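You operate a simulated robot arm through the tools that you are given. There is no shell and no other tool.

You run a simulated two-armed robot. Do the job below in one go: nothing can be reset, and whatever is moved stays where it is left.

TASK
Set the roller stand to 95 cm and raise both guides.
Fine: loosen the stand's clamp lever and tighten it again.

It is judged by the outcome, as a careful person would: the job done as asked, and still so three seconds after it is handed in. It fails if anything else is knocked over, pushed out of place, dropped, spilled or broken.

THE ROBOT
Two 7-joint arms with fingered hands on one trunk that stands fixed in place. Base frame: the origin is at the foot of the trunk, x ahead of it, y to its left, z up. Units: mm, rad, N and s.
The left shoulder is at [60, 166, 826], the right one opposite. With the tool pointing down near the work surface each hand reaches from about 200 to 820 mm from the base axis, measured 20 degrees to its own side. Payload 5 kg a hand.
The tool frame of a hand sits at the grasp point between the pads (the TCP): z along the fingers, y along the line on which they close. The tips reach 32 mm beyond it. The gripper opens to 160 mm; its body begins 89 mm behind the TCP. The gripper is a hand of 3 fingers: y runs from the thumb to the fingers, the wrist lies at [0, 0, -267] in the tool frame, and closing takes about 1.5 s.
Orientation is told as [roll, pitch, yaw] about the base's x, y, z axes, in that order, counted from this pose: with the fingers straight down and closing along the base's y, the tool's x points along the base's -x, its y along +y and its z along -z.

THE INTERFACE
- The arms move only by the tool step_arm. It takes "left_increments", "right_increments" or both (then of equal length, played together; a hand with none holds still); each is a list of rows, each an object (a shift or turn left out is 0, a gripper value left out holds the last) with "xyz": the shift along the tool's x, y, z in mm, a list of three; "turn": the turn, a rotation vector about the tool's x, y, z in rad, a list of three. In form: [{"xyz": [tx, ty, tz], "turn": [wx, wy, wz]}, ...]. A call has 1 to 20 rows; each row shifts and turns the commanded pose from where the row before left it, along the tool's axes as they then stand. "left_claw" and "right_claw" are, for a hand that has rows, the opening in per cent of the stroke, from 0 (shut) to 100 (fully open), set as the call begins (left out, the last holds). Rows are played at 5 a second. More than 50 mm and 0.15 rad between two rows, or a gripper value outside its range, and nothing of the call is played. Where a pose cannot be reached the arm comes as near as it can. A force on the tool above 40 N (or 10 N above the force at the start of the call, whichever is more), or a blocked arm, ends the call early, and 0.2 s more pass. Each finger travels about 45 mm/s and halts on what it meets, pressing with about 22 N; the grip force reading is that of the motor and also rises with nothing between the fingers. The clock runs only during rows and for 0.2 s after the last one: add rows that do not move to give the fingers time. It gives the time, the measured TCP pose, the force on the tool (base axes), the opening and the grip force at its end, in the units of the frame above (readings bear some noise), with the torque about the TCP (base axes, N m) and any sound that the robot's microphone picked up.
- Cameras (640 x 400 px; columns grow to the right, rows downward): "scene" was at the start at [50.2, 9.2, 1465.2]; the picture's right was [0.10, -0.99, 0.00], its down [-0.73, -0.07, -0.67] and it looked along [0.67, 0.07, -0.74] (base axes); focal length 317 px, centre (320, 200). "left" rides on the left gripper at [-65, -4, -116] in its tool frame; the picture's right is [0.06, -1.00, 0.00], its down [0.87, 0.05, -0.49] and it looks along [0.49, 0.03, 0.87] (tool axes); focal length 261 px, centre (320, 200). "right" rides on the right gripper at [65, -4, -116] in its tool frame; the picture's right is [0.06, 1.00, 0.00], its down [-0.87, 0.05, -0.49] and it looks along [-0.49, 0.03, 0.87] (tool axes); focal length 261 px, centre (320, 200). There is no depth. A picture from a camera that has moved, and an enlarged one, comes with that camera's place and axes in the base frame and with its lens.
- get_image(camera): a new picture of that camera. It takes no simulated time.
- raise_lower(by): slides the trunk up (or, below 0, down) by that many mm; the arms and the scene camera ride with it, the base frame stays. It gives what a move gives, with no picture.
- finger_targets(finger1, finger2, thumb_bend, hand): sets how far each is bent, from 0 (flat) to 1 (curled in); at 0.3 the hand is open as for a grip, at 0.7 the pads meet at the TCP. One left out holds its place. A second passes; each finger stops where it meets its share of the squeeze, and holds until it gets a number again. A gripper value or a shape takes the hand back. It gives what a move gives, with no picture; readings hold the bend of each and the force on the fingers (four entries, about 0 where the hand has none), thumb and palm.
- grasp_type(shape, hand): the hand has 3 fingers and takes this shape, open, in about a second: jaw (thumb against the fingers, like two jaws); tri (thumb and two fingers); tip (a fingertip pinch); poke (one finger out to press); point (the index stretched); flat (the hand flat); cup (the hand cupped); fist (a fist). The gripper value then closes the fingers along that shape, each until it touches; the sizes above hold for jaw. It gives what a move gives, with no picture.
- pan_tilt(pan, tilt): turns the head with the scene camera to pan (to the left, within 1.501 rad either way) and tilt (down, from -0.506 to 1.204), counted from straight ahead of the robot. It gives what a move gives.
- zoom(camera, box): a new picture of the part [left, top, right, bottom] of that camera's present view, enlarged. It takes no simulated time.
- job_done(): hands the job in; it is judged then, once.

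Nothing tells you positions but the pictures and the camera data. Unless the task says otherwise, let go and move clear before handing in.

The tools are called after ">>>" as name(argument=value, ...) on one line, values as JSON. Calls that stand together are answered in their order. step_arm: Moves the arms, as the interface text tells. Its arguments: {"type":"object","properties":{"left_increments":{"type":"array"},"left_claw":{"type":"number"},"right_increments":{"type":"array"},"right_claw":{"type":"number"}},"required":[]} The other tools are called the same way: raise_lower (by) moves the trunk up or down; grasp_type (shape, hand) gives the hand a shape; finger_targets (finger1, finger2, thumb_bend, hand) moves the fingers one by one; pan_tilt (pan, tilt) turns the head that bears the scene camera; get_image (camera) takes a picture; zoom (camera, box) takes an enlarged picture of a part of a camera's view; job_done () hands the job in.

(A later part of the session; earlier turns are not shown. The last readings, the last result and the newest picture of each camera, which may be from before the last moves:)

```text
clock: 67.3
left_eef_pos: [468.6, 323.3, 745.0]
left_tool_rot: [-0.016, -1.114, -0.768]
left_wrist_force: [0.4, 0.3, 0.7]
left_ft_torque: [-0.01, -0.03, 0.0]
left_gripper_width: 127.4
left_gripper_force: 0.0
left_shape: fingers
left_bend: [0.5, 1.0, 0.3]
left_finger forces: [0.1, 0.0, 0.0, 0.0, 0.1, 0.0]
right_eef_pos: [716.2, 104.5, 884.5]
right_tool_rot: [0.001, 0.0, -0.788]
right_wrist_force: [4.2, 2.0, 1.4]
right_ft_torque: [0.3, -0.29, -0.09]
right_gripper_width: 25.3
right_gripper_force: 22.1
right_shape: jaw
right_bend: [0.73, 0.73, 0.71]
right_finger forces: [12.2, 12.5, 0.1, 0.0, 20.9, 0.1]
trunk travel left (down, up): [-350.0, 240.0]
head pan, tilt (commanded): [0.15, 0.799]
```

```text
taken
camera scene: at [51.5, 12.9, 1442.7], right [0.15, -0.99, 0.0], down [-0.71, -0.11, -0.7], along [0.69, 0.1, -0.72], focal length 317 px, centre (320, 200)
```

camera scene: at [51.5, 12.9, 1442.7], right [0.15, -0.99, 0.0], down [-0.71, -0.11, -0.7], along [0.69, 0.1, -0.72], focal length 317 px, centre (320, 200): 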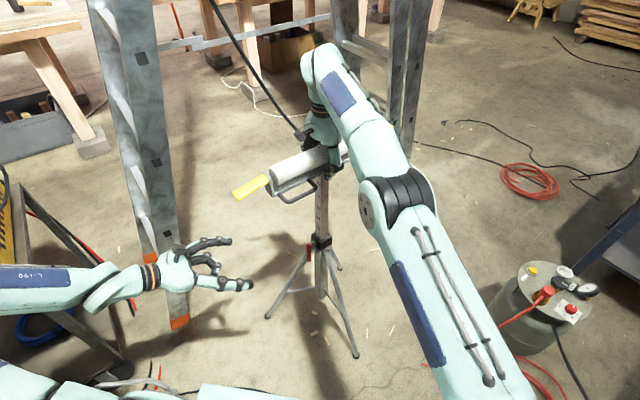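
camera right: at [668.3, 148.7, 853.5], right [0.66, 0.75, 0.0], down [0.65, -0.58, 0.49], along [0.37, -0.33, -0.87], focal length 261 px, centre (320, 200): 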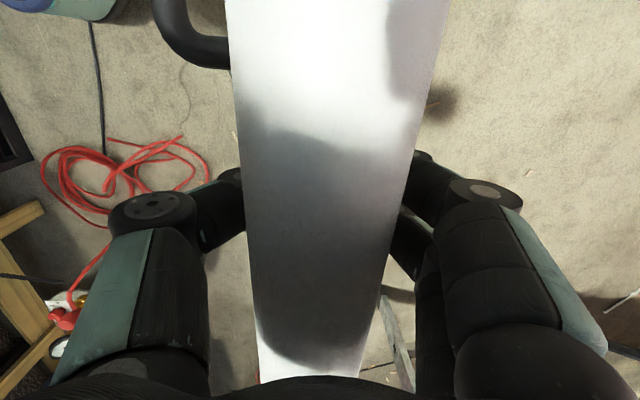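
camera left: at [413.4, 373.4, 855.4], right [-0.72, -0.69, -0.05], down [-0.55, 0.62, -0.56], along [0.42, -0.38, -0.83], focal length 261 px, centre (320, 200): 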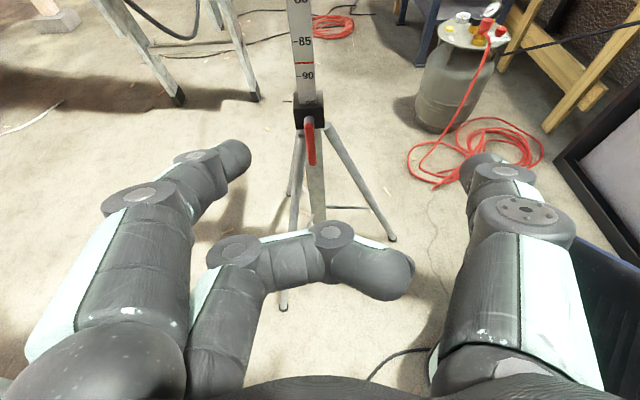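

>>> step_arm(left_increments=[{"turn": [0, -0.114, 0]}, {"turn": [0, -0.114, 0]}, {"turn": [0, -0.114, 0]}, {"turn": [0, -0.114, 0]}, {"xyz": [-38, -7, 9]}, {"xyz": [-38, -7, 9]}, {"xyz": [-38, -7, 9]}, {}])

>>> get_image(camera="left")

>>> zoom(camera="scene", box=[180, 140, 340, 300])

```text
clock: 69.1
left_eef_pos: [472.5, 289.3, 861.5]
left_tool_rot: [-1.326, -1.562, 0.543]
left_wrist_force: [-0.5, -0.5, -0.6]
left_ft_torque: [0.01, 0.0, 0.02]
left_gripper_width: 127.4
left_gripper_force: 0.0
left_shape: fingers
left_bend: [0.5, 1.0, 0.3]
left_finger forces: [0.0, 0.0, 0.0, 0.1, 0.0, 0.0]
right_eef_pos: [715.8, 104.2, 885.8]
right_tool_rot: [-0.001, -0.001, -0.787]
right_wrist_force: [4.1, 0.3, 0.6]
right_ft_torque: [0.29, -0.43, -0.09]
right_gripper_width: 26.0
right_gripper_force: 21.6
right_shape: jaw
right_bend: [0.73, 0.73, 0.71]
right_finger forces: [12.2, 12.7, 0.0, 0.0, 20.8, 0.1]
trunk travel left (down, up): [-350.0, 240.0]
head pan, tilt (commanded): [0.15, 0.799]
```

```text
taken
camera left: at [389.3, 367.0, 926.9], right [-0.7, -0.71, -0.05], down [-0.32, 0.38, -0.87], along [0.64, -0.59, -0.49], focal length 261 px, centre (320, 200)
```

left: 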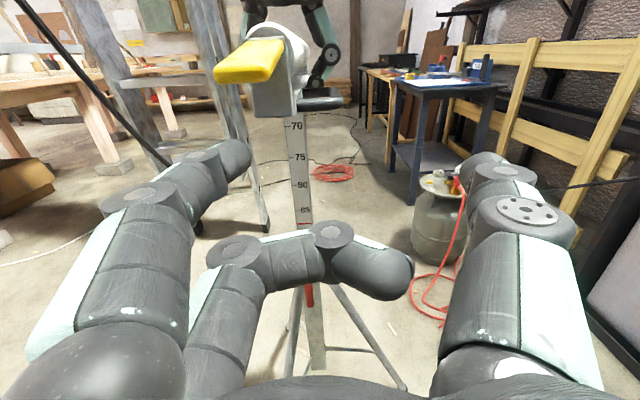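

```text
2.50 times, centred on (260, 220) of scene
camera zoom: at [51.6, 12.9, 1442.7], right [0.15, -0.99, 0.0], down [-0.71, -0.11, -0.7], along [0.69, 0.1, -0.72], focal length 793 px, centre (470, 150)
```

zoom: 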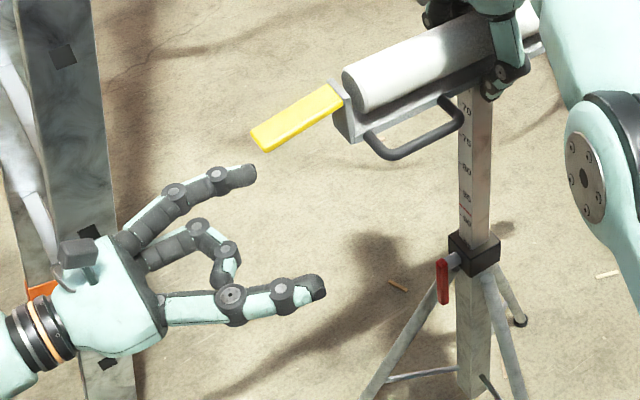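

Finger 1 is aligned with the near guide and about 20 mm below it. I'll slide it underneath and look.

>>> step_arm(left_increments=[{"xyz": [0, 0, 20]}, {"xyz": [0, 0, 20]}, {"xyz": [0, 0, 16]}, {}])

>>> get_image(camera="left")

>>> zoom(camera="scene", box=[220, 160, 320, 260])

```text
clock: 70.1
left_eef_pos: [512.3, 251.0, 860.2]
left_tool_rot: [-1.333, -1.563, 0.551]
left_wrist_force: [0.2, -0.3, -0.2]
left_ft_torque: [-0.02, -0.01, 0.02]
left_gripper_width: 127.5
left_gripper_force: 0.0
left_shape: fingers
left_bend: [0.5, 1.0, 0.3]
left_finger forces: [0.1, 0.0, 0.1, 0.0, 0.1, 0.1]
right_eef_pos: [715.1, 104.3, 884.5]
right_tool_rot: [0.0, 0.001, -0.787]
right_wrist_force: [5.0, 0.6, -0.9]
right_ft_torque: [0.27, -0.4, -0.08]
right_gripper_width: 25.6
right_gripper_force: 21.8
right_shape: jaw
right_bend: [0.73, 0.73, 0.71]
right_finger forces: [12.2, 12.6, 0.1, 0.0, 21.0, 0.0]
trunk travel left (down, up): [-350.0, 240.0]
head pan, tilt (commanded): [0.15, 0.799]
```

```text
taken
camera left: at [428.9, 328.3, 927.2], right [-0.7, -0.71, -0.06], down [-0.32, 0.38, -0.87], along [0.64, -0.59, -0.49], focal length 261 px, centre (320, 200)
```

left: 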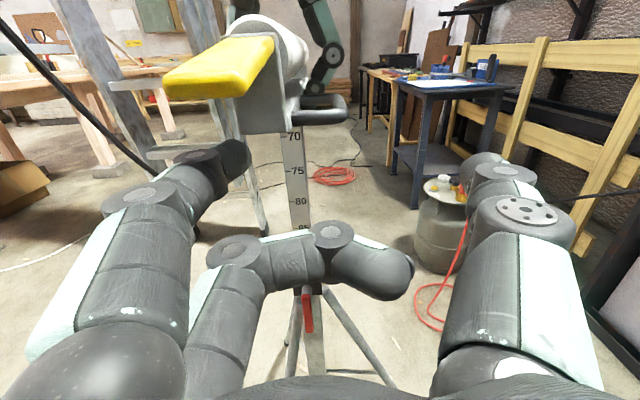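

```text
4.00 times, centred on (270, 210) of scene
camera zoom: at [51.5, 13.1, 1442.7], right [0.15, -0.99, 0.0], down [-0.71, -0.11, -0.7], along [0.69, 0.1, -0.72], focal length 1269 px, centre (520, 160)
```

zoom: 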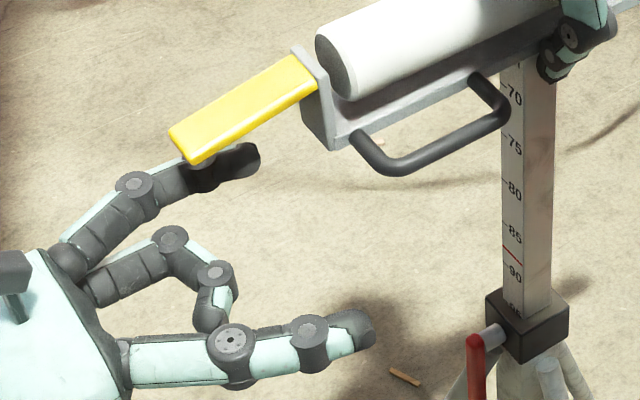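

>>> step_arm(left_increments=[{"xyz": [-8, 0, 0]}, {"xyz": [-8, 0, 0]}, {"xyz": [-8, 0, 0]}, {"xyz": [-8, 0, 0]}, {"xyz": [-8, 0, 0]}, {}])

>>> get_image(camera="left")

>>> zoom(camera="scene", box=[220, 140, 320, 240])

```text
clock: 71.5
left_eef_pos: [512.0, 249.1, 900.3]
left_tool_rot: [-1.29, -1.564, 0.506]
left_wrist_force: [-0.2, -0.4, -1.0]
left_ft_torque: [-0.02, 0.0, -0.01]
left_gripper_width: 127.6
left_gripper_force: 0.2
left_shape: fingers
left_bend: [0.5, 1.0, 0.3]
left_finger forces: [0.5, 0.0, 0.0, 0.0, 0.0, 0.0]
right_eef_pos: [715.6, 104.5, 885.5]
right_tool_rot: [-0.001, 0.001, -0.787]
right_wrist_force: [3.9, 0.1, -0.3]
right_ft_torque: [0.33, -0.36, -0.05]
right_gripper_width: 25.2
right_gripper_force: 22.5
right_shape: jaw
right_bend: [0.73, 0.73, 0.71]
right_finger forces: [11.9, 12.5, 0.0, 0.0, 21.2, 0.0]
trunk travel left (down, up): [-350.0, 240.0]
head pan, tilt (commanded): [0.15, 0.799]
```

```text
taken
camera left: at [428.2, 327.3, 967.3], right [-0.7, -0.71, -0.06], down [-0.32, 0.38, -0.87], along [0.64, -0.59, -0.49], focal length 261 px, centre (320, 200)
```

left: 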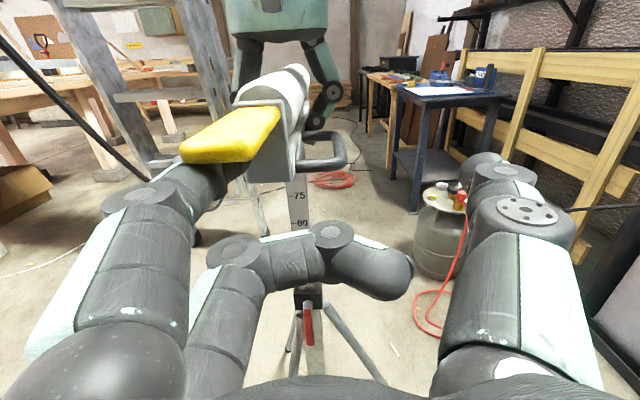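

```text
4.00 times, centred on (270, 190) of scene
camera zoom: at [51.6, 13.1, 1442.7], right [0.15, -0.99, 0.0], down [-0.71, -0.11, -0.7], along [0.69, 0.1, -0.72], focal length 1269 px, centre (520, 240)
```

zoom: 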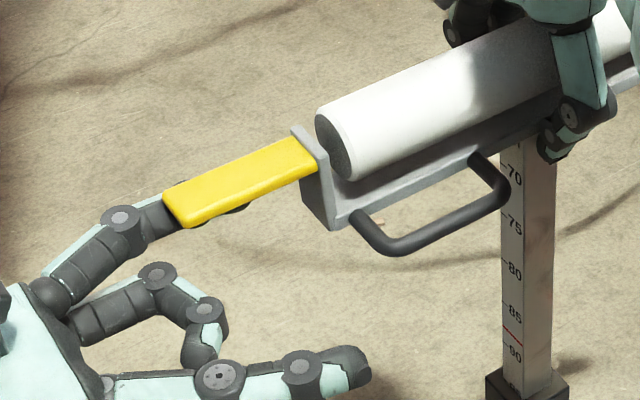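

>>> step_arm(left_increments=[{"xyz": [-8, 0, 0]}, {"xyz": [-8, 0, 0]}, {"xyz": [-8, 0, 0]}, {"xyz": [-8, 0, 0]}, {}])

>>> get_image(camera="left")

>>> zoom(camera="scene", box=[220, 140, 320, 240])

```text
clock: 72.7
left_eef_pos: [513.2, 248.5, 934.8]
left_tool_rot: [-1.35, -1.562, 0.569]
left_wrist_force: [0.0, 0.6, 0.7]
left_ft_torque: [0.0, 0.08, 0.05]
left_gripper_width: 128.0
left_gripper_force: 0.2
left_shape: fingers
left_bend: [0.5, 1.0, 0.3]
left_finger forces: [0.4, 0.0, 0.1, 0.0, 0.0, 0.0]
right_eef_pos: [715.1, 105.2, 885.4]
right_tool_rot: [0.0, -0.001, -0.787]
right_wrist_force: [4.9, -0.1, -0.1]
right_ft_torque: [0.28, -0.34, -0.11]
right_gripper_width: 25.3
right_gripper_force: 22.2
right_shape: jaw
right_bend: [0.73, 0.73, 0.71]
right_finger forces: [11.9, 12.5, 0.1, 0.0, 21.2, 0.1]
trunk travel left (down, up): [-350.0, 240.0]
head pan, tilt (commanded): [0.15, 0.799]
```

```text
taken
camera left: at [428.6, 327.4, 999.9], right [-0.7, -0.71, -0.05], down [-0.32, 0.38, -0.87], along [0.64, -0.59, -0.49], focal length 261 px, centre (320, 200)
```

left: 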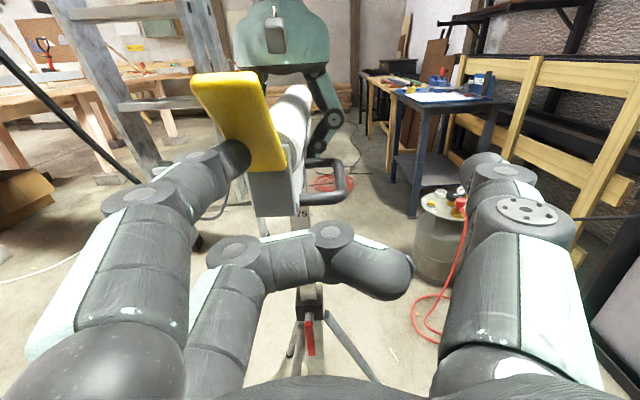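

```text
4.00 times, centred on (270, 190) of scene
camera zoom: at [51.5, 13.1, 1442.7], right [0.15, -0.99, 0.0], down [-0.71, -0.11, -0.7], along [0.69, 0.1, -0.72], focal length 1269 px, centre (520, 240)
```

zoom: 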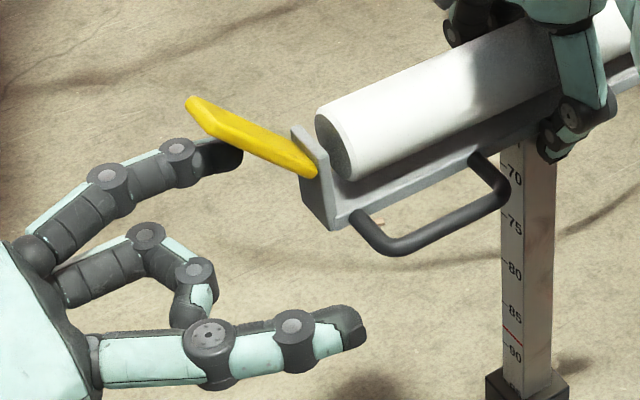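

>>> step_arm(left_increments=[{"xyz": [-8, 0, 3]}, {"xyz": [-8, 0, 5]}, {"xyz": [-7, 0, 6]}, {"xyz": [-3, 0, 6]}, {}])

>>> get_image(camera="left")

>>> zoom(camera="scene", box=[220, 120, 320, 220])

```text
clock: 73.9
left_eef_pos: [527.0, 234.3, 960.3]
left_tool_rot: [-1.335, -1.565, 0.552]
left_wrist_force: [-0.2, -1.2, -0.8]
left_ft_torque: [-0.01, 0.03, -0.02]
left_gripper_width: 127.7
left_gripper_force: 0.0
left_shape: fingers
left_bend: [0.5, 1.0, 0.3]
left_finger forces: [0.1, 0.0, 0.1, 0.0, 0.0, 0.0]
right_eef_pos: [716.2, 103.6, 885.8]
right_tool_rot: [0.0, 0.0, -0.786]
right_wrist_force: [5.4, 0.2, 0.2]
right_ft_torque: [0.27, -0.36, -0.07]
right_gripper_width: 25.8
right_gripper_force: 21.6
right_shape: jaw
right_bend: [0.73, 0.73, 0.71]
right_finger forces: [11.9, 12.5, 0.1, 0.1, 21.0, 0.0]
trunk travel left (down, up): [-350.0, 240.0]
head pan, tilt (commanded): [0.15, 0.799]
```

```text
taken
camera left: at [443.3, 313.1, 1026.5], right [-0.7, -0.71, -0.06], down [-0.32, 0.38, -0.87], along [0.64, -0.59, -0.49], focal length 261 px, centre (320, 200)
```

left: 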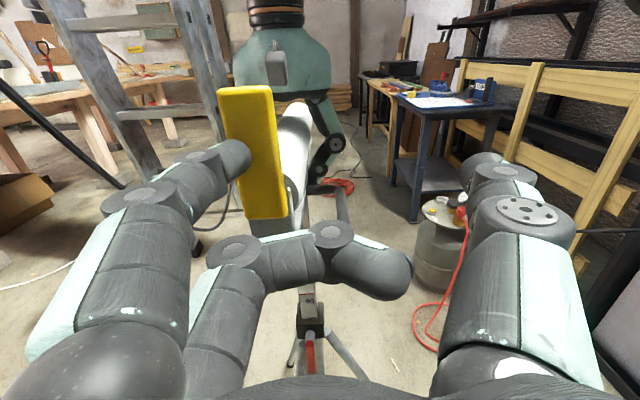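

```text
4.00 times, centred on (270, 170) of scene
camera zoom: at [51.5, 13.1, 1442.7], right [0.15, -0.99, 0.0], down [-0.71, -0.11, -0.7], along [0.69, 0.1, -0.72], focal length 1269 px, centre (520, 320)
```

zoom: 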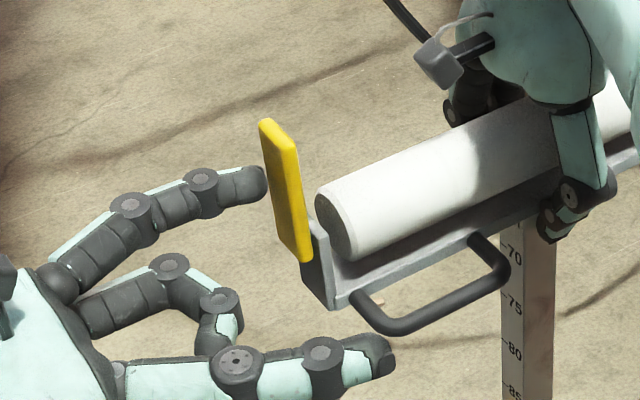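

The near guide now stands upright. I'll press it gently inward to be sure it is fully home.

>>> step_arm(left_increments=[{"xyz": [0, 0, 4]}, {"xyz": [0, 0, 4]}, {}])

>>> zoom(camera="scene", box=[220, 120, 320, 220])

>>> zoom(camera="left", box=[180, 60, 360, 240])

```text
clock: 74.7
left_eef_pos: [531.5, 233.7, 960.2]
left_tool_rot: [-1.677, -1.564, 0.898]
left_wrist_force: [-29.4, 26.6, 4.3]
left_ft_torque: [-0.2, -0.58, 1.96]
left_gripper_width: 125.6
left_gripper_force: 19.9
left_shape: fingers
left_bend: [0.56, 1.0, 0.3]
left_finger forces: [39.2, 0.0, 0.1, 0.0, 0.1, 0.1]
right_eef_pos: [716.5, 104.1, 886.3]
right_tool_rot: [-0.002, -0.005, -0.79]
right_wrist_force: [3.5, 7.0, -4.8]
right_ft_torque: [0.48, -0.35, -0.08]
right_gripper_width: 25.3
right_gripper_force: 21.6
right_shape: jaw
right_bend: [0.73, 0.72, 0.71]
right_finger forces: [13.1, 12.6, 0.1, 0.0, 20.3, 0.1]
trunk travel left (down, up): [-350.0, 240.0]
head pan, tilt (commanded): [0.15, 0.799]
stopped in row 3 (left hand): the force on the tool passed its limit at 41 N (the readings are from after the stop); the commanded pose is now the measured one
```

```text
4.00 times, centred on (270, 170) of scene
camera zoom: at [48.5, 16.5, 1442.8], right [0.15, -0.99, 0.0], down [-0.71, -0.11, -0.7], along [0.69, 0.11, -0.72], focal length 1269 px, centre (520, 320)
```

zoom: 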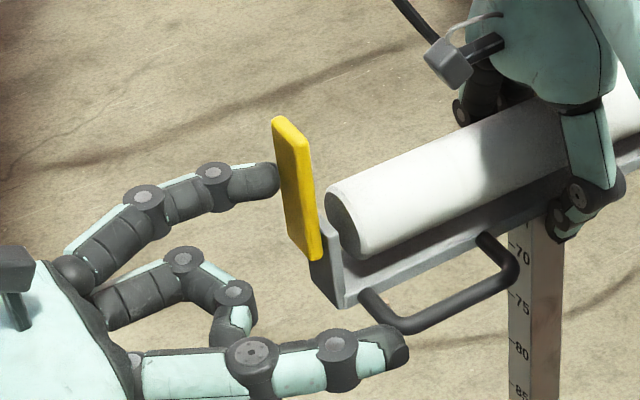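

```text
2.22 times, centred on (270, 150) of left
camera zoom: at [447.4, 312.3, 1025.9], right [-0.7, -0.71, -0.05], down [-0.32, 0.38, -0.87], along [0.64, -0.59, -0.49], focal length 579 px, centre (431, 311)
```

zoom: 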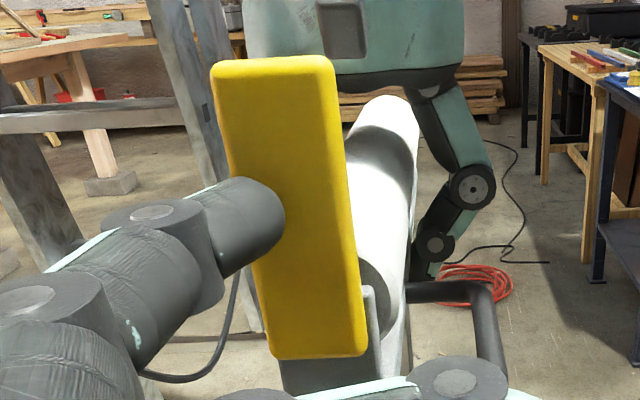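

It is firmly against its stop. I'll retreat straight back now.

>>> step_arm(left_increments=[{"xyz": [0, 0, -6]}, {"xyz": [0, 0, -15]}, {"xyz": [0, 0, -25]}, {"xyz": [0, 0, -30]}, {}])

>>> get_image(camera="left")

>>> get_image(camera="scene")

>>> zoom(camera="scene", box=[230, 120, 350, 280])

```text
clock: 75.9
left_eef_pos: [480.2, 282.7, 960.8]
left_tool_rot: [-1.428, -1.563, 0.645]
left_wrist_force: [0.0, -0.6, 0.2]
left_ft_torque: [0.0, 0.04, 0.0]
left_gripper_width: 128.1
left_gripper_force: 0.1
left_shape: fingers
left_bend: [0.5, 1.0, 0.3]
left_finger forces: [0.1, 0.0, 0.0, 0.1, 0.1, 0.0]
right_eef_pos: [716.3, 102.5, 885.2]
right_tool_rot: [-0.003, -0.003, -0.791]
right_wrist_force: [-9.2, 17.6, 0.0]
right_ft_torque: [0.62, -0.15, -0.09]
right_gripper_width: 25.4
right_gripper_force: 22.0
right_shape: jaw
right_bend: [0.73, 0.73, 0.71]
right_finger forces: [13.2, 10.0, 0.0, 0.0, 19.9, 0.1]
trunk travel left (down, up): [-350.0, 240.0]
head pan, tilt (commanded): [0.15, 0.799]
```

```text
taken
camera left: at [396.0, 361.9, 1026.2], right [-0.7, -0.71, -0.05], down [-0.32, 0.38, -0.87], along [0.64, -0.6, -0.49], focal length 261 px, centre (320, 200)
```

left: 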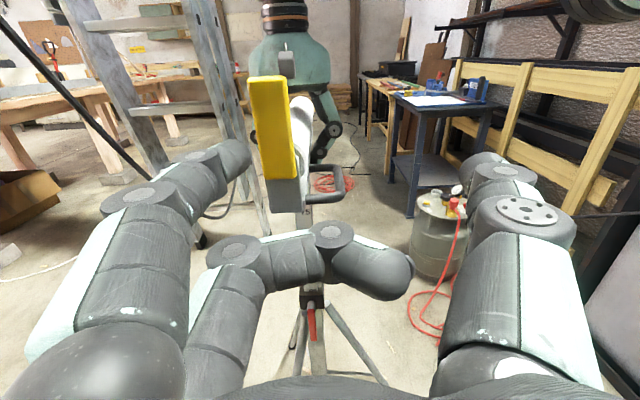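

```text
taken
camera scene: at [50.4, 14.8, 1442.7], right [0.15, -0.99, 0.0], down [-0.71, -0.11, -0.7], along [0.69, 0.1, -0.72], focal length 317 px, centre (320, 200)
```

scene: 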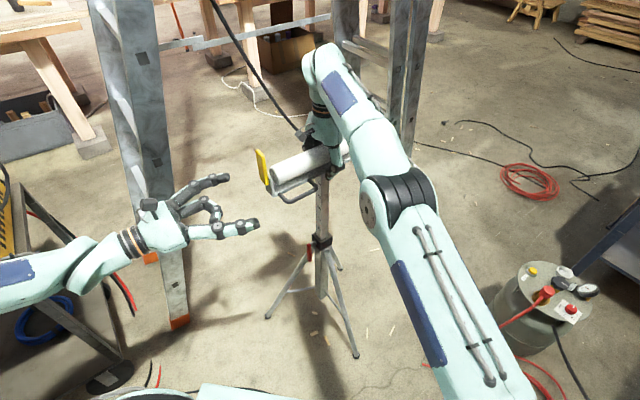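

```text
2.50 times, centred on (290, 200) of scene
camera zoom: at [50.4, 14.8, 1442.7], right [0.15, -0.99, 0.0], down [-0.71, -0.11, -0.7], along [0.69, 0.1, -0.72], focal length 793 px, centre (395, 200)
```

zoom: 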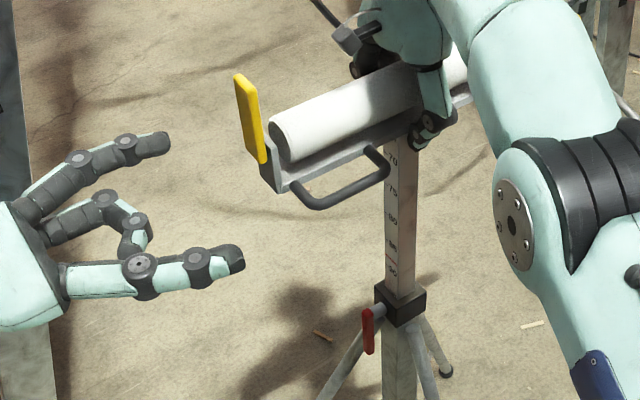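

The near guide is up, but the push left about 20 N of sideways load on the right hand. I'll relieve that by shifting the right hand slightly along the roller, then check.

>>> step_arm(right_increments=[{"xyz": [1.2, 0, 0]}, {"xyz": [1.2, 0, 0]}, {}])

>>> zoom(camera="scene", box=[250, 220, 410, 380])

>>> get_image(camera="right")

```text
clock: 76.7
left_eef_pos: [480.0, 282.3, 959.6]
left_tool_rot: [-1.401, -1.56, 0.617]
left_wrist_force: [-0.3, -0.4, 0.0]
left_ft_torque: [0.0, 0.01, 0.02]
left_gripper_width: 128.0
left_gripper_force: 0.1
left_shape: fingers
left_bend: [0.5, 1.0, 0.3]
left_finger forces: [0.1, 0.0, 0.0, 0.0, 0.1, 0.1]
right_eef_pos: [714.9, 102.1, 884.8]
right_tool_rot: [0.0, -0.003, -0.79]
right_wrist_force: [-4.0, 14.7, -0.7]
right_ft_torque: [0.57, -0.27, -0.11]
right_gripper_width: 25.2
right_gripper_force: 21.8
right_shape: jaw
right_bend: [0.73, 0.73, 0.71]
right_finger forces: [13.3, 11.1, 0.0, 0.0, 19.7, 0.0]
trunk travel left (down, up): [-350.0, 240.0]
head pan, tilt (commanded): [0.15, 0.799]
```

```text
2.50 times, centred on (330, 300) of scene
camera zoom: at [50.8, 14.6, 1442.7], right [0.15, -0.99, 0.0], down [-0.71, -0.11, -0.7], along [0.69, 0.1, -0.72], focal length 793 px, centre (295, -50)
```

zoom: 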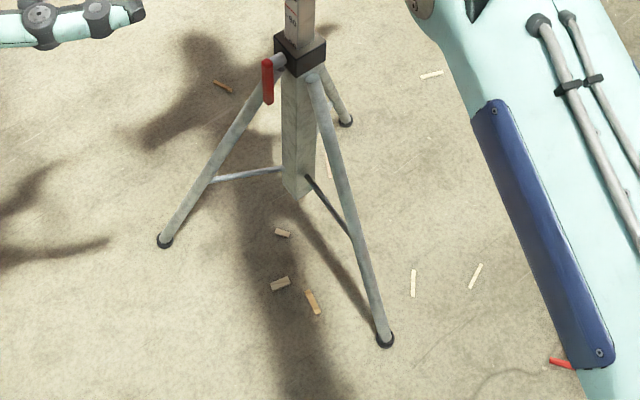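

```text
taken
camera right: at [667.5, 147.4, 1000.4], right [0.67, 0.75, 0.0], down [0.65, -0.58, 0.49], along [0.37, -0.33, -0.87], focal length 261 px, centre (320, 200)
```

right: 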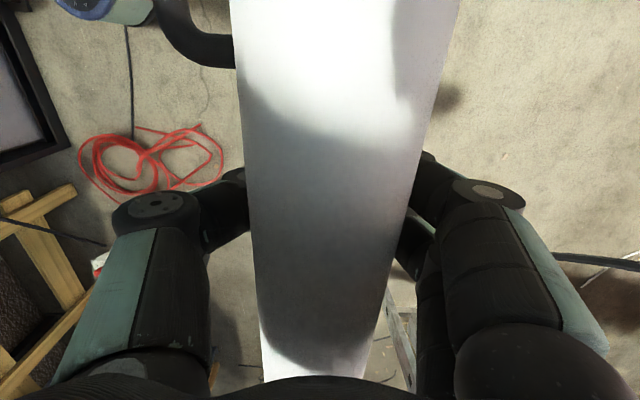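

>>> step_arm(right_increments=[{"xyz": [1.5, 0.5, 0]}, {"xyz": [1.5, 0.5, 0]}, {}])

>>> step_arm(right_increments=[{}, {}])

```text
clock: 77.5
left_eef_pos: [481.0, 282.1, 960.2]
left_tool_rot: [-1.259, -1.56, 0.474]
left_wrist_force: [0.2, -0.6, -0.2]
left_ft_torque: [0.0, -0.04, -0.02]
left_gripper_width: 127.7
left_gripper_force: 0.0
left_shape: fingers
left_bend: [0.5, 1.0, 0.3]
left_finger forces: [0.0, 0.1, 0.0, 0.1, 0.1, 0.1]
right_eef_pos: [715.6, 103.8, 885.0]
right_tool_rot: [-0.001, -0.005, -0.792]
right_wrist_force: [1.2, -1.9, 0.6]
right_ft_torque: [0.28, -0.33, -0.11]
right_gripper_width: 25.3
right_gripper_force: 21.9
right_shape: jaw
right_bend: [0.73, 0.73, 0.71]
right_finger forces: [11.1, 11.6, 0.0, 0.0, 22.9, 0.1]
trunk travel left (down, up): [-350.0, 240.0]
head pan, tilt (commanded): [0.15, 0.799]
```

```text
clock: 78.1
left_eef_pos: [481.0, 282.4, 959.9]
left_tool_rot: [-1.196, -1.563, 0.413]
left_wrist_force: [0.3, -0.3, 0.6]
left_ft_torque: [-0.05, 0.01, 0.0]
left_gripper_width: 127.9
left_gripper_force: 0.0
left_shape: fingers
left_bend: [0.5, 1.0, 0.3]
left_finger forces: [0.0, 0.0, 0.0, 0.1, 0.0, 0.0]
right_eef_pos: [715.9, 104.5, 885.1]
right_tool_rot: [-0.001, -0.006, -0.793]
right_wrist_force: [5.5, -7.3, 0.1]
right_ft_torque: [0.14, -0.4, -0.11]
right_gripper_width: 25.2
right_gripper_force: 21.6
right_shape: jaw
right_bend: [0.73, 0.73, 0.71]
right_finger forces: [11.0, 12.4, 0.0, 0.0, 23.1, 0.0]
trunk travel left (down, up): [-350.0, 240.0]
head pan, tilt (commanded): [0.15, 0.799]
```

>>> step_arm(right_increments=[{"xyz": [-0.9, 0, 0]}, {}])

>>> step_arm(right_increments=[{}, {}, {}], right_claw=20)

>>> get_image(camera="right")

>>> zoom(camera="scene", box=[250, 140, 410, 300])

```text
clock: 78.7
left_eef_pos: [481.8, 280.9, 960.2]
left_tool_rot: [-1.215, -1.56, 0.432]
left_wrist_force: [0.5, -0.4, 0.0]
left_ft_torque: [-0.01, 0.01, 0.01]
left_gripper_width: 128.2
left_gripper_force: 0.1
left_shape: fingers
left_bend: [0.5, 1.0, 0.3]
left_finger forces: [0.1, 0.0, 0.1, 0.0, 0.0, 0.1]
right_eef_pos: [715.0, 104.0, 885.3]
right_tool_rot: [-0.002, -0.004, -0.791]
right_wrist_force: [8.0, -5.9, -0.5]
right_ft_torque: [0.22, -0.44, -0.11]
right_gripper_width: 25.3
right_gripper_force: 22.3
right_shape: jaw
right_bend: [0.73, 0.73, 0.71]
right_finger forces: [11.9, 13.5, 0.0, 0.0, 21.8, 0.0]
trunk travel left (down, up): [-350.0, 240.0]
head pan, tilt (commanded): [0.15, 0.799]
```

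```text
clock: 79.5
left_eef_pos: [480.7, 282.8, 959.7]
left_tool_rot: [-1.286, -1.562, 0.504]
left_wrist_force: [0.2, -0.6, 0.1]
left_ft_torque: [0.0, -0.02, 0.02]
left_gripper_width: 128.0
left_gripper_force: 0.1
left_shape: fingers
left_bend: [0.5, 1.0, 0.3]
left_finger forces: [0.0, 0.0, 0.0, 0.0, 0.1, 0.0]
right_eef_pos: [714.0, 104.1, 886.1]
right_tool_rot: [-0.001, -0.003, -0.79]
right_wrist_force: [-1.2, -0.4, -0.3]
right_ft_torque: [0.07, 0.05, 0.03]
right_gripper_width: 31.7
right_gripper_force: 0.0
right_shape: jaw
right_bend: [0.73, 0.73, 0.7]
right_finger forces: [0.0, 0.0, 0.0, 0.0, 0.0, 0.0]
trunk travel left (down, up): [-350.0, 240.0]
head pan, tilt (commanded): [0.15, 0.799]
```

```text
taken
camera right: at [666.5, 149.1, 1001.0], right [0.67, 0.75, 0.0], down [0.65, -0.58, 0.49], along [0.37, -0.33, -0.87], focal length 261 px, centre (320, 200)
```

right: 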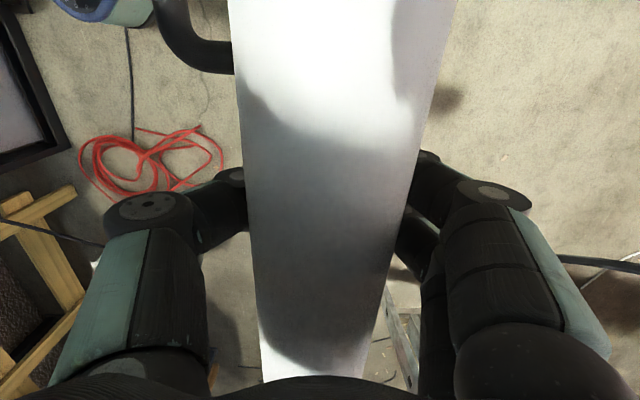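

```text
2.50 times, centred on (330, 220) of scene
camera zoom: at [51.2, 13.4, 1442.7], right [0.15, -0.99, 0.0], down [-0.71, -0.11, -0.7], along [0.69, 0.1, -0.72], focal length 793 px, centre (295, 150)
```

zoom: 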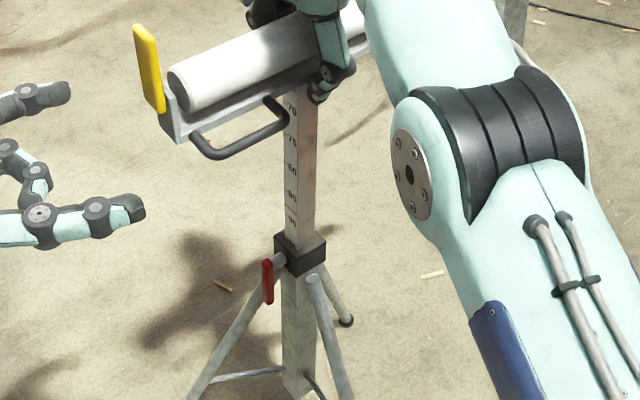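

The right fingers have let go and the post stays put. I'll check the scale from the left camera now.

>>> zoom(camera="left", box=[280, 260, 340, 350])

>>> zoom(camera="scene", box=[300, 210, 340, 260])

```text
4.44 times, centred on (310, 305) of left
camera zoom: at [397.1, 360.8, 1026.3], right [-0.7, -0.71, -0.05], down [-0.32, 0.38, -0.87], along [0.64, -0.59, -0.49], focal length 1158 px, centre (364, -267)
```

zoom: 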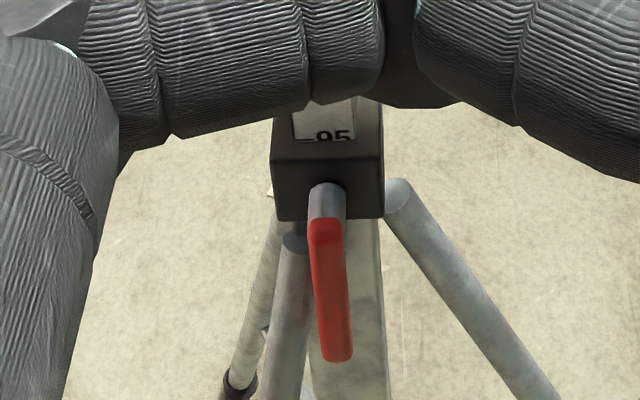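

```text
8.00 times, centred on (320, 235) of scene
camera zoom: at [51.2, 13.4, 1442.7], right [0.15, -0.99, 0.0], down [-0.71, -0.11, -0.7], along [0.69, 0.1, -0.72], focal length 2537 px, centre (320, -80)
```

zoom: 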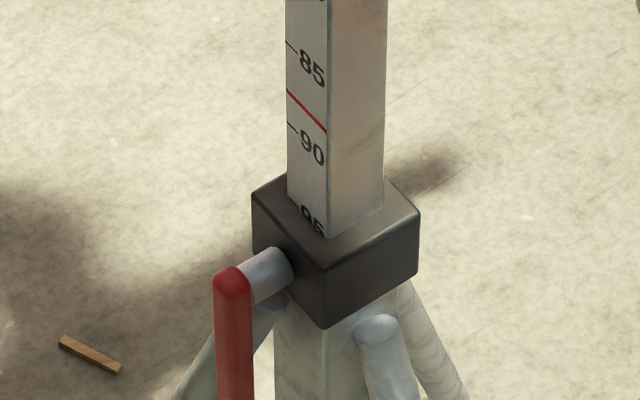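

The scale reads 95 with the tick at the collar edge. Now I'll open the right hand, lift it clear, and move it out to the right for the far guide.

>>> step_arm(right_increments=[{}, {}, {}, {}, {}, {}, {"xyz": [0, 0, -30]}, {"xyz": [0, 0, -40]}, {"xyz": [0, 0, -40]}, {"xyz": [0, 0, -40]}, {}], right_claw=100)

>>> get_image(camera="scene")

>>> get_image(camera="right")

```text
clock: 81.9
left_eef_pos: [480.5, 281.0, 960.5]
left_tool_rot: [-1.252, -1.562, 0.469]
left_wrist_force: [0.4, -0.2, -0.7]
left_ft_torque: [0.01, 0.02, -0.02]
left_gripper_width: 127.9
left_gripper_force: 0.1
left_shape: fingers
left_bend: [0.5, 1.0, 0.3]
left_finger forces: [0.0, 0.0, 0.0, 0.0, 0.0, 0.0]
right_eef_pos: [664.5, 140.0, 977.6]
right_tool_rot: [0.0, -0.002, -0.789]
right_wrist_force: [-0.2, -0.9, -0.2]
right_ft_torque: [0.0, 0.02, -0.04]
right_gripper_width: 159.7
right_gripper_force: 0.1
right_shape: jaw
right_bend: [0.3, 0.3, 0.3]
right_finger forces: [0.1, 0.0, 0.0, 0.1, 0.0, 0.0]
right hand out of reach, approached as far as the arm can: row 7, 8, 9, 10
trunk travel left (down, up): [-350.0, 240.0]
head pan, tilt (commanded): [0.15, 0.799]
```

```text
taken
camera scene: at [51.6, 13.1, 1442.6], right [0.15, -0.99, 0.0], down [-0.71, -0.11, -0.7], along [0.69, 0.1, -0.72], focal length 317 px, centre (320, 200)
```

scene: 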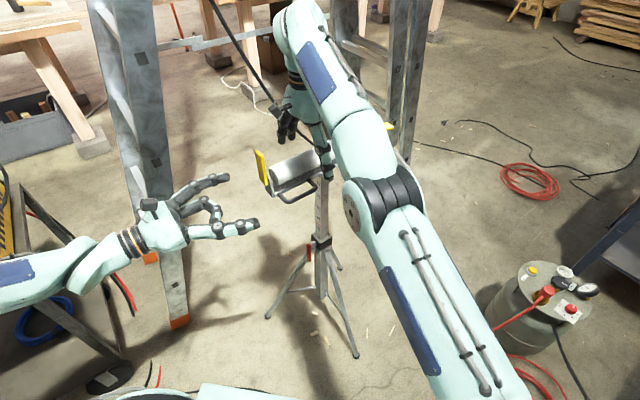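

```text
taken
camera right: at [615.4, 183.5, 1092.1], right [0.67, 0.75, 0.0], down [0.65, -0.58, 0.49], along [0.37, -0.33, -0.87], focal length 261 px, centre (320, 200)
```

right: 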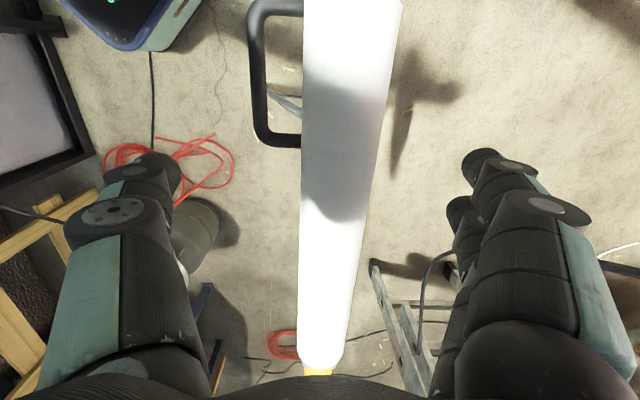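

The right arm hit its upward reach limit and slid a little along the roller without touching anything. I'll raise the trunk so both hands come clear.

>>> raise_lower(by=125)

>>> get_image(camera="scene")

>>> get_image(camera="right")

```text
clock: 83.5
left_eef_pos: [481.8, 281.8, 1084.9]
left_tool_rot: [-1.288, -1.564, 0.503]
left_wrist_force: [0.1, 0.2, 0.5]
left_ft_torque: [-0.02, -0.01, -0.03]
left_gripper_width: 127.9
left_gripper_force: 0.1
left_shape: fingers
left_bend: [0.5, 1.0, 0.3]
left_finger forces: [0.1, 0.0, 0.1, 0.1, 0.0, 0.0]
right_eef_pos: [664.8, 140.4, 1102.1]
right_tool_rot: [0.002, -0.001, -0.789]
right_wrist_force: [-0.5, 0.0, 0.9]
right_ft_torque: [0.01, -0.03, 0.0]
right_gripper_width: 160.2
right_gripper_force: 0.0
right_shape: jaw
right_bend: [0.3, 0.3, 0.3]
right_finger forces: [0.0, 0.0, 0.0, 0.1, 0.0, 0.1]
trunk travel left (down, up): [-475.0, 115.0]
head pan, tilt (commanded): [0.15, 0.799]
```

```text
taken
camera scene: at [51.4, 13.5, 1567.6], right [0.15, -0.99, 0.0], down [-0.71, -0.11, -0.7], along [0.69, 0.1, -0.72], focal length 317 px, centre (320, 200)
```

scene: 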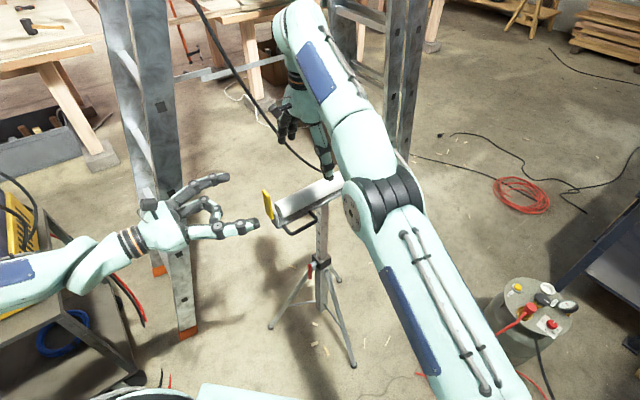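

```text
taken
camera right: at [615.0, 184.3, 1217.2], right [0.67, 0.75, 0.0], down [0.65, -0.58, 0.49], along [0.37, -0.33, -0.87], focal length 261 px, centre (320, 200)
```

right: 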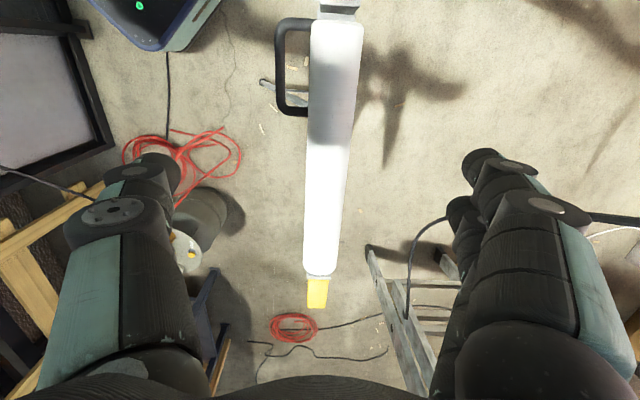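

>>> step_arm(right_increments=[{"xyz": [-24, -34.2, 5.8]}, {"xyz": [-24, -34.2, 5.8]}, {"xyz": [-24, -34.2, 5.8]}, {"xyz": [-24, -34.2, 5.8]}, {"xyz": [-24, -34.2, 5.8]}, {"xyz": [-24, -34.2, 5.8]}, {"xyz": [-24, -34.2, 5.8]}, {"xyz": [-24, -34.2, 5.8]}, {"xyz": [-24, -34.2, 5.8]}, {}])

>>> get_image(camera="scene")

>>> zoom(camera="scene", box=[250, 150, 410, 390])

```text
clock: 85.7
left_eef_pos: [481.1, 282.8, 1084.7]
left_tool_rot: [-1.305, -1.563, 0.52]
left_wrist_force: [-0.6, -0.7, 1.0]
left_ft_torque: [-0.02, 0.0, 0.01]
left_gripper_width: 127.9
left_gripper_force: 0.1
left_shape: fingers
left_bend: [0.5, 1.0, 0.3]
left_finger forces: [0.0, 0.0, 0.0, 0.0, 0.1, 0.0]
right_eef_pos: [751.3, -176.0, 1122.8]
right_tool_rot: [0.001, 0.002, -0.788]
right_wrist_force: [-0.1, 0.5, 0.0]
right_ft_torque: [0.01, -0.05, 0.02]
right_gripper_width: 160.1
right_gripper_force: 0.0
right_shape: jaw
right_bend: [0.3, 0.3, 0.3]
right_finger forces: [0.1, 0.1, 0.1, 0.1, 0.0, 0.0]
right hand out of reach, approached as far as the arm can: row 1, 2, 3, 4, 5, 6, 7, 8, 9
trunk travel left (down, up): [-475.0, 115.0]
head pan, tilt (commanded): [0.15, 0.799]
```

```text
taken
camera scene: at [51.1, 13.7, 1567.7], right [0.15, -0.99, 0.0], down [-0.71, -0.11, -0.7], along [0.69, 0.1, -0.72], focal length 317 px, centre (320, 200)
```

scene: 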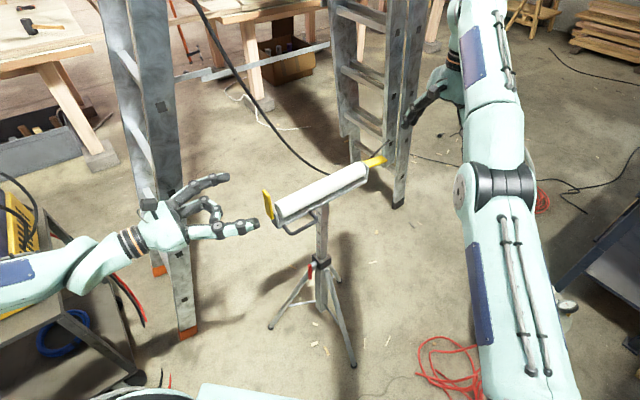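

```text
1.67 times, centred on (330, 270) of scene
camera zoom: at [51.1, 13.7, 1567.7], right [0.15, -0.99, 0.0], down [-0.71, -0.11, -0.7], along [0.69, 0.1, -0.72], focal length 529 px, centre (303, 83)
```

zoom: 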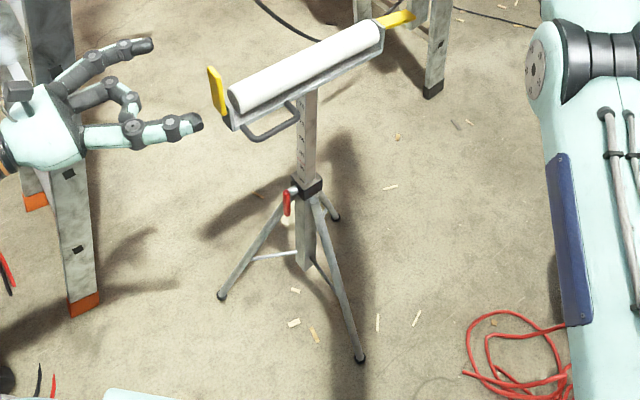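

The stand is standing by itself with the near guide up. The right arm was over-stretched, but it ended up on the robot side of the far guide, which is where I need it. I'll lower it there and turn the fingers horizontal, pointing under the guide.

>>> step_arm(right_increments=[{"xyz": [0, -5, 38]}, {"xyz": [0, -5, 38]}, {"xyz": [0, -5, 38]}, {"xyz": [0, -5, 38]}, {"xyz": [0, -5, 38]}, {}])

>>> step_arm(right_increments=[{"turn": [-0.1428, 0, 0]}, {"turn": [-0.1428, 0, 0]}, {"turn": [-0.1428, 0, 0]}, {"turn": [-0.1428, 0, 0]}, {"turn": [-0.1428, 0, 0]}, {}])

>>> get_image(camera="scene")

>>> get_image(camera="right")

```text
clock: 87.0
left_eef_pos: [480.5, 282.5, 1085.6]
left_tool_rot: [-1.275, -1.562, 0.495]
left_wrist_force: [0.3, 0.2, 0.0]
left_ft_torque: [0.02, 0.02, 0.03]
left_gripper_width: 127.9
left_gripper_force: 0.1
left_shape: fingers
left_bend: [0.5, 1.0, 0.3]
left_finger forces: [0.1, 0.0, 0.1, 0.0, 0.0, 0.0]
right_eef_pos: [804.4, -191.4, 949.1]
right_tool_rot: [0.001, 0.0, -0.79]
right_wrist_force: [0.6, 0.4, -0.6]
right_ft_torque: [0.03, -0.01, -0.01]
right_gripper_width: 159.9
right_gripper_force: 0.0
right_shape: jaw
right_bend: [0.3, 0.3, 0.3]
right_finger forces: [0.0, 0.0, 0.1, 0.1, 0.1, 0.0]
right hand out of reach, approached as far as the arm can: row 1, 2, 3, 4, 5
trunk travel left (down, up): [-475.0, 115.0]
head pan, tilt (commanded): [0.15, 0.799]
```

```text
clock: 88.5
left_eef_pos: [481.1, 283.2, 1085.2]
left_tool_rot: [-1.277, -1.562, 0.495]
left_wrist_force: [-0.1, 0.6, -0.4]
left_ft_torque: [-0.02, -0.02, 0.0]
left_gripper_width: 128.0
left_gripper_force: 0.1
left_shape: fingers
left_bend: [0.5, 1.0, 0.3]
left_finger forces: [0.0, 0.1, 0.1, 0.0, 0.0, 0.1]
right_eef_pos: [931.3, -198.6, 969.2]
right_tool_rot: [0.715, 0.0, -0.79]
right_wrist_force: [0.0, 0.4, -0.2]
right_ft_torque: [0.0, -0.03, 0.04]
right_gripper_width: 159.9
right_gripper_force: 0.1
right_shape: jaw
right_bend: [0.3, 0.3, 0.3]
right_finger forces: [0.0, 0.1, 0.1, 0.1, 0.1, 0.0]
right hand out of reach, approached as far as the arm can: row 1, 2, 3, 4, 5
trunk travel left (down, up): [-475.0, 115.0]
head pan, tilt (commanded): [0.15, 0.799]
```

```text
taken
camera scene: at [51.1, 13.4, 1567.7], right [0.15, -0.99, 0.0], down [-0.71, -0.11, -0.7], along [0.69, 0.1, -0.72], focal length 317 px, centre (320, 200)
```

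scene: 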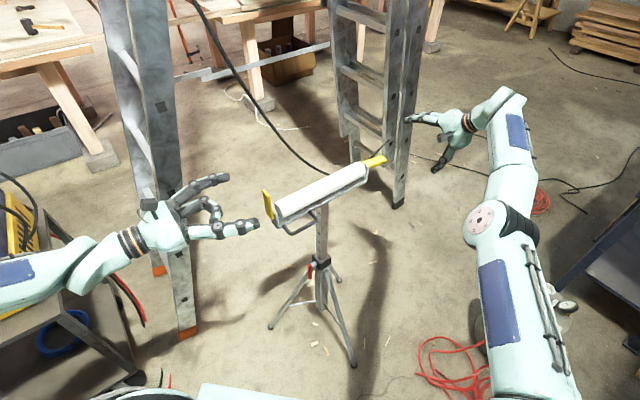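

```text
taken
camera right: at [828.4, -207.4, 1053.2], right [0.49, 0.57, 0.66], down [0.41, -0.82, 0.41], along [0.77, 0.07, -0.64], focal length 261 px, centre (320, 200)
```

right: 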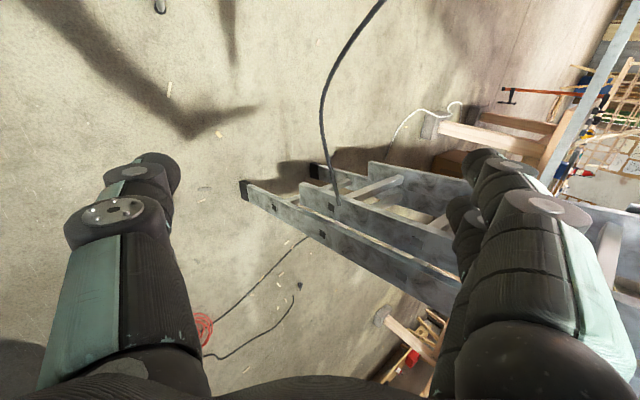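

The right arm keeps drifting outward at a joint limit. I'll draw it back toward the robot to recover a better configuration.

>>> step_arm(right_increments=[{"xyz": [28.3, -21.4, -18.6]}, {"xyz": [28.3, -21.4, -18.6]}, {"xyz": [28.3, -21.4, -18.6]}, {}])

>>> get_image(camera="scene")

```text
clock: 89.5
left_eef_pos: [481.4, 282.2, 1084.4]
left_tool_rot: [-1.268, -1.563, 0.485]
left_wrist_force: [0.7, -0.8, 0.0]
left_ft_torque: [-0.01, 0.03, 0.02]
left_gripper_width: 128.1
left_gripper_force: 0.1
left_shape: fingers
left_bend: [0.5, 1.0, 0.3]
left_finger forces: [0.1, 0.0, 0.0, 0.0, 0.0, 0.0]
right_eef_pos: [925.1, -213.6, 982.4]
right_tool_rot: [0.713, -0.002, -0.788]
right_wrist_force: [0.0, 0.7, -0.3]
right_ft_torque: [0.02, 0.02, 0.0]
right_gripper_width: 160.1
right_gripper_force: 0.0
right_shape: jaw
right_bend: [0.3, 0.3, 0.3]
right_finger forces: [0.0, 0.0, 0.1, 0.0, 0.1, 0.0]
right hand out of reach, approached as far as the arm can: row 1, 2, 3
trunk travel left (down, up): [-475.0, 115.0]
head pan, tilt (commanded): [0.15, 0.799]
```

```text
taken
camera scene: at [51.4, 13.3, 1567.7], right [0.15, -0.99, 0.0], down [-0.71, -0.11, -0.7], along [0.69, 0.1, -0.72], focal length 317 px, centre (320, 200)
```

scene: 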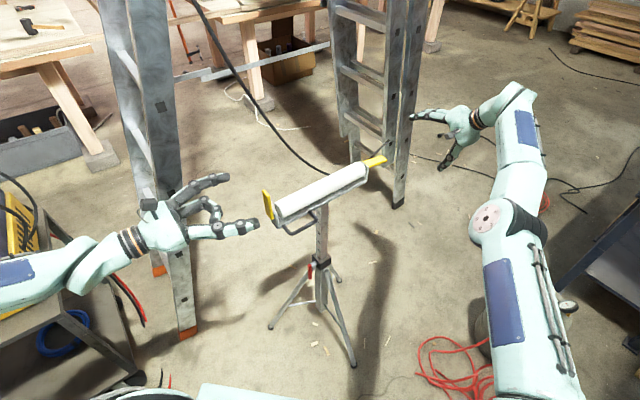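

>>> step_arm(right_increments=[{"turn": [0.1428, 0, 0]}, {"turn": [0.1428, 0, 0]}, {"turn": [0.1428, 0, 0]}, {"turn": [0.1428, 0, 0]}, {"turn": [0.1428, 0, 0]}, {"turn": [0, 0, -0.131]}, {"turn": [0, 0, -0.131]}, {"turn": [0, 0, -0.131]}, {"turn": [0, 0, -0.131]}, {"turn": [0, 0, -0.131]}, {"turn": [0, 0, -0.131]}, {}])

>>> get_image(camera="scene")

```text
clock: 92.0
left_eef_pos: [481.0, 282.2, 1085.5]
left_tool_rot: [-1.271, -1.562, 0.489]
left_wrist_force: [0.9, 0.6, -1.1]
left_ft_torque: [-0.01, 0.01, -0.03]
left_gripper_width: 127.9
left_gripper_force: 0.0
left_shape: fingers
left_bend: [0.5, 1.0, 0.3]
left_finger forces: [0.1, 0.1, 0.1, 0.1, 0.0, 0.0]
right_eef_pos: [799.5, -162.3, 981.8]
right_tool_rot: [0.001, -0.004, -0.001]
right_wrist_force: [-0.1, -0.3, 0.9]
right_ft_torque: [-0.04, 0.0, 0.0]
right_gripper_width: 159.7
right_gripper_force: 0.0
right_shape: jaw
right_bend: [0.3, 0.3, 0.3]
right_finger forces: [0.0, 0.0, 0.0, 0.0, 0.0, 0.0]
right hand out of reach, approached as far as the arm can: row 1, 2, 3, 4, 5
trunk travel left (down, up): [-475.0, 115.0]
head pan, tilt (commanded): [0.15, 0.799]
```

```text
taken
camera scene: at [51.2, 13.3, 1567.7], right [0.15, -0.99, 0.0], down [-0.71, -0.11, -0.7], along [0.69, 0.1, -0.72], focal length 317 px, centre (320, 200)
```

scene: 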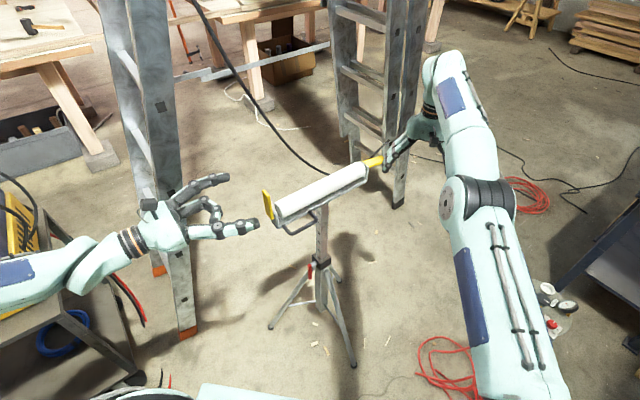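

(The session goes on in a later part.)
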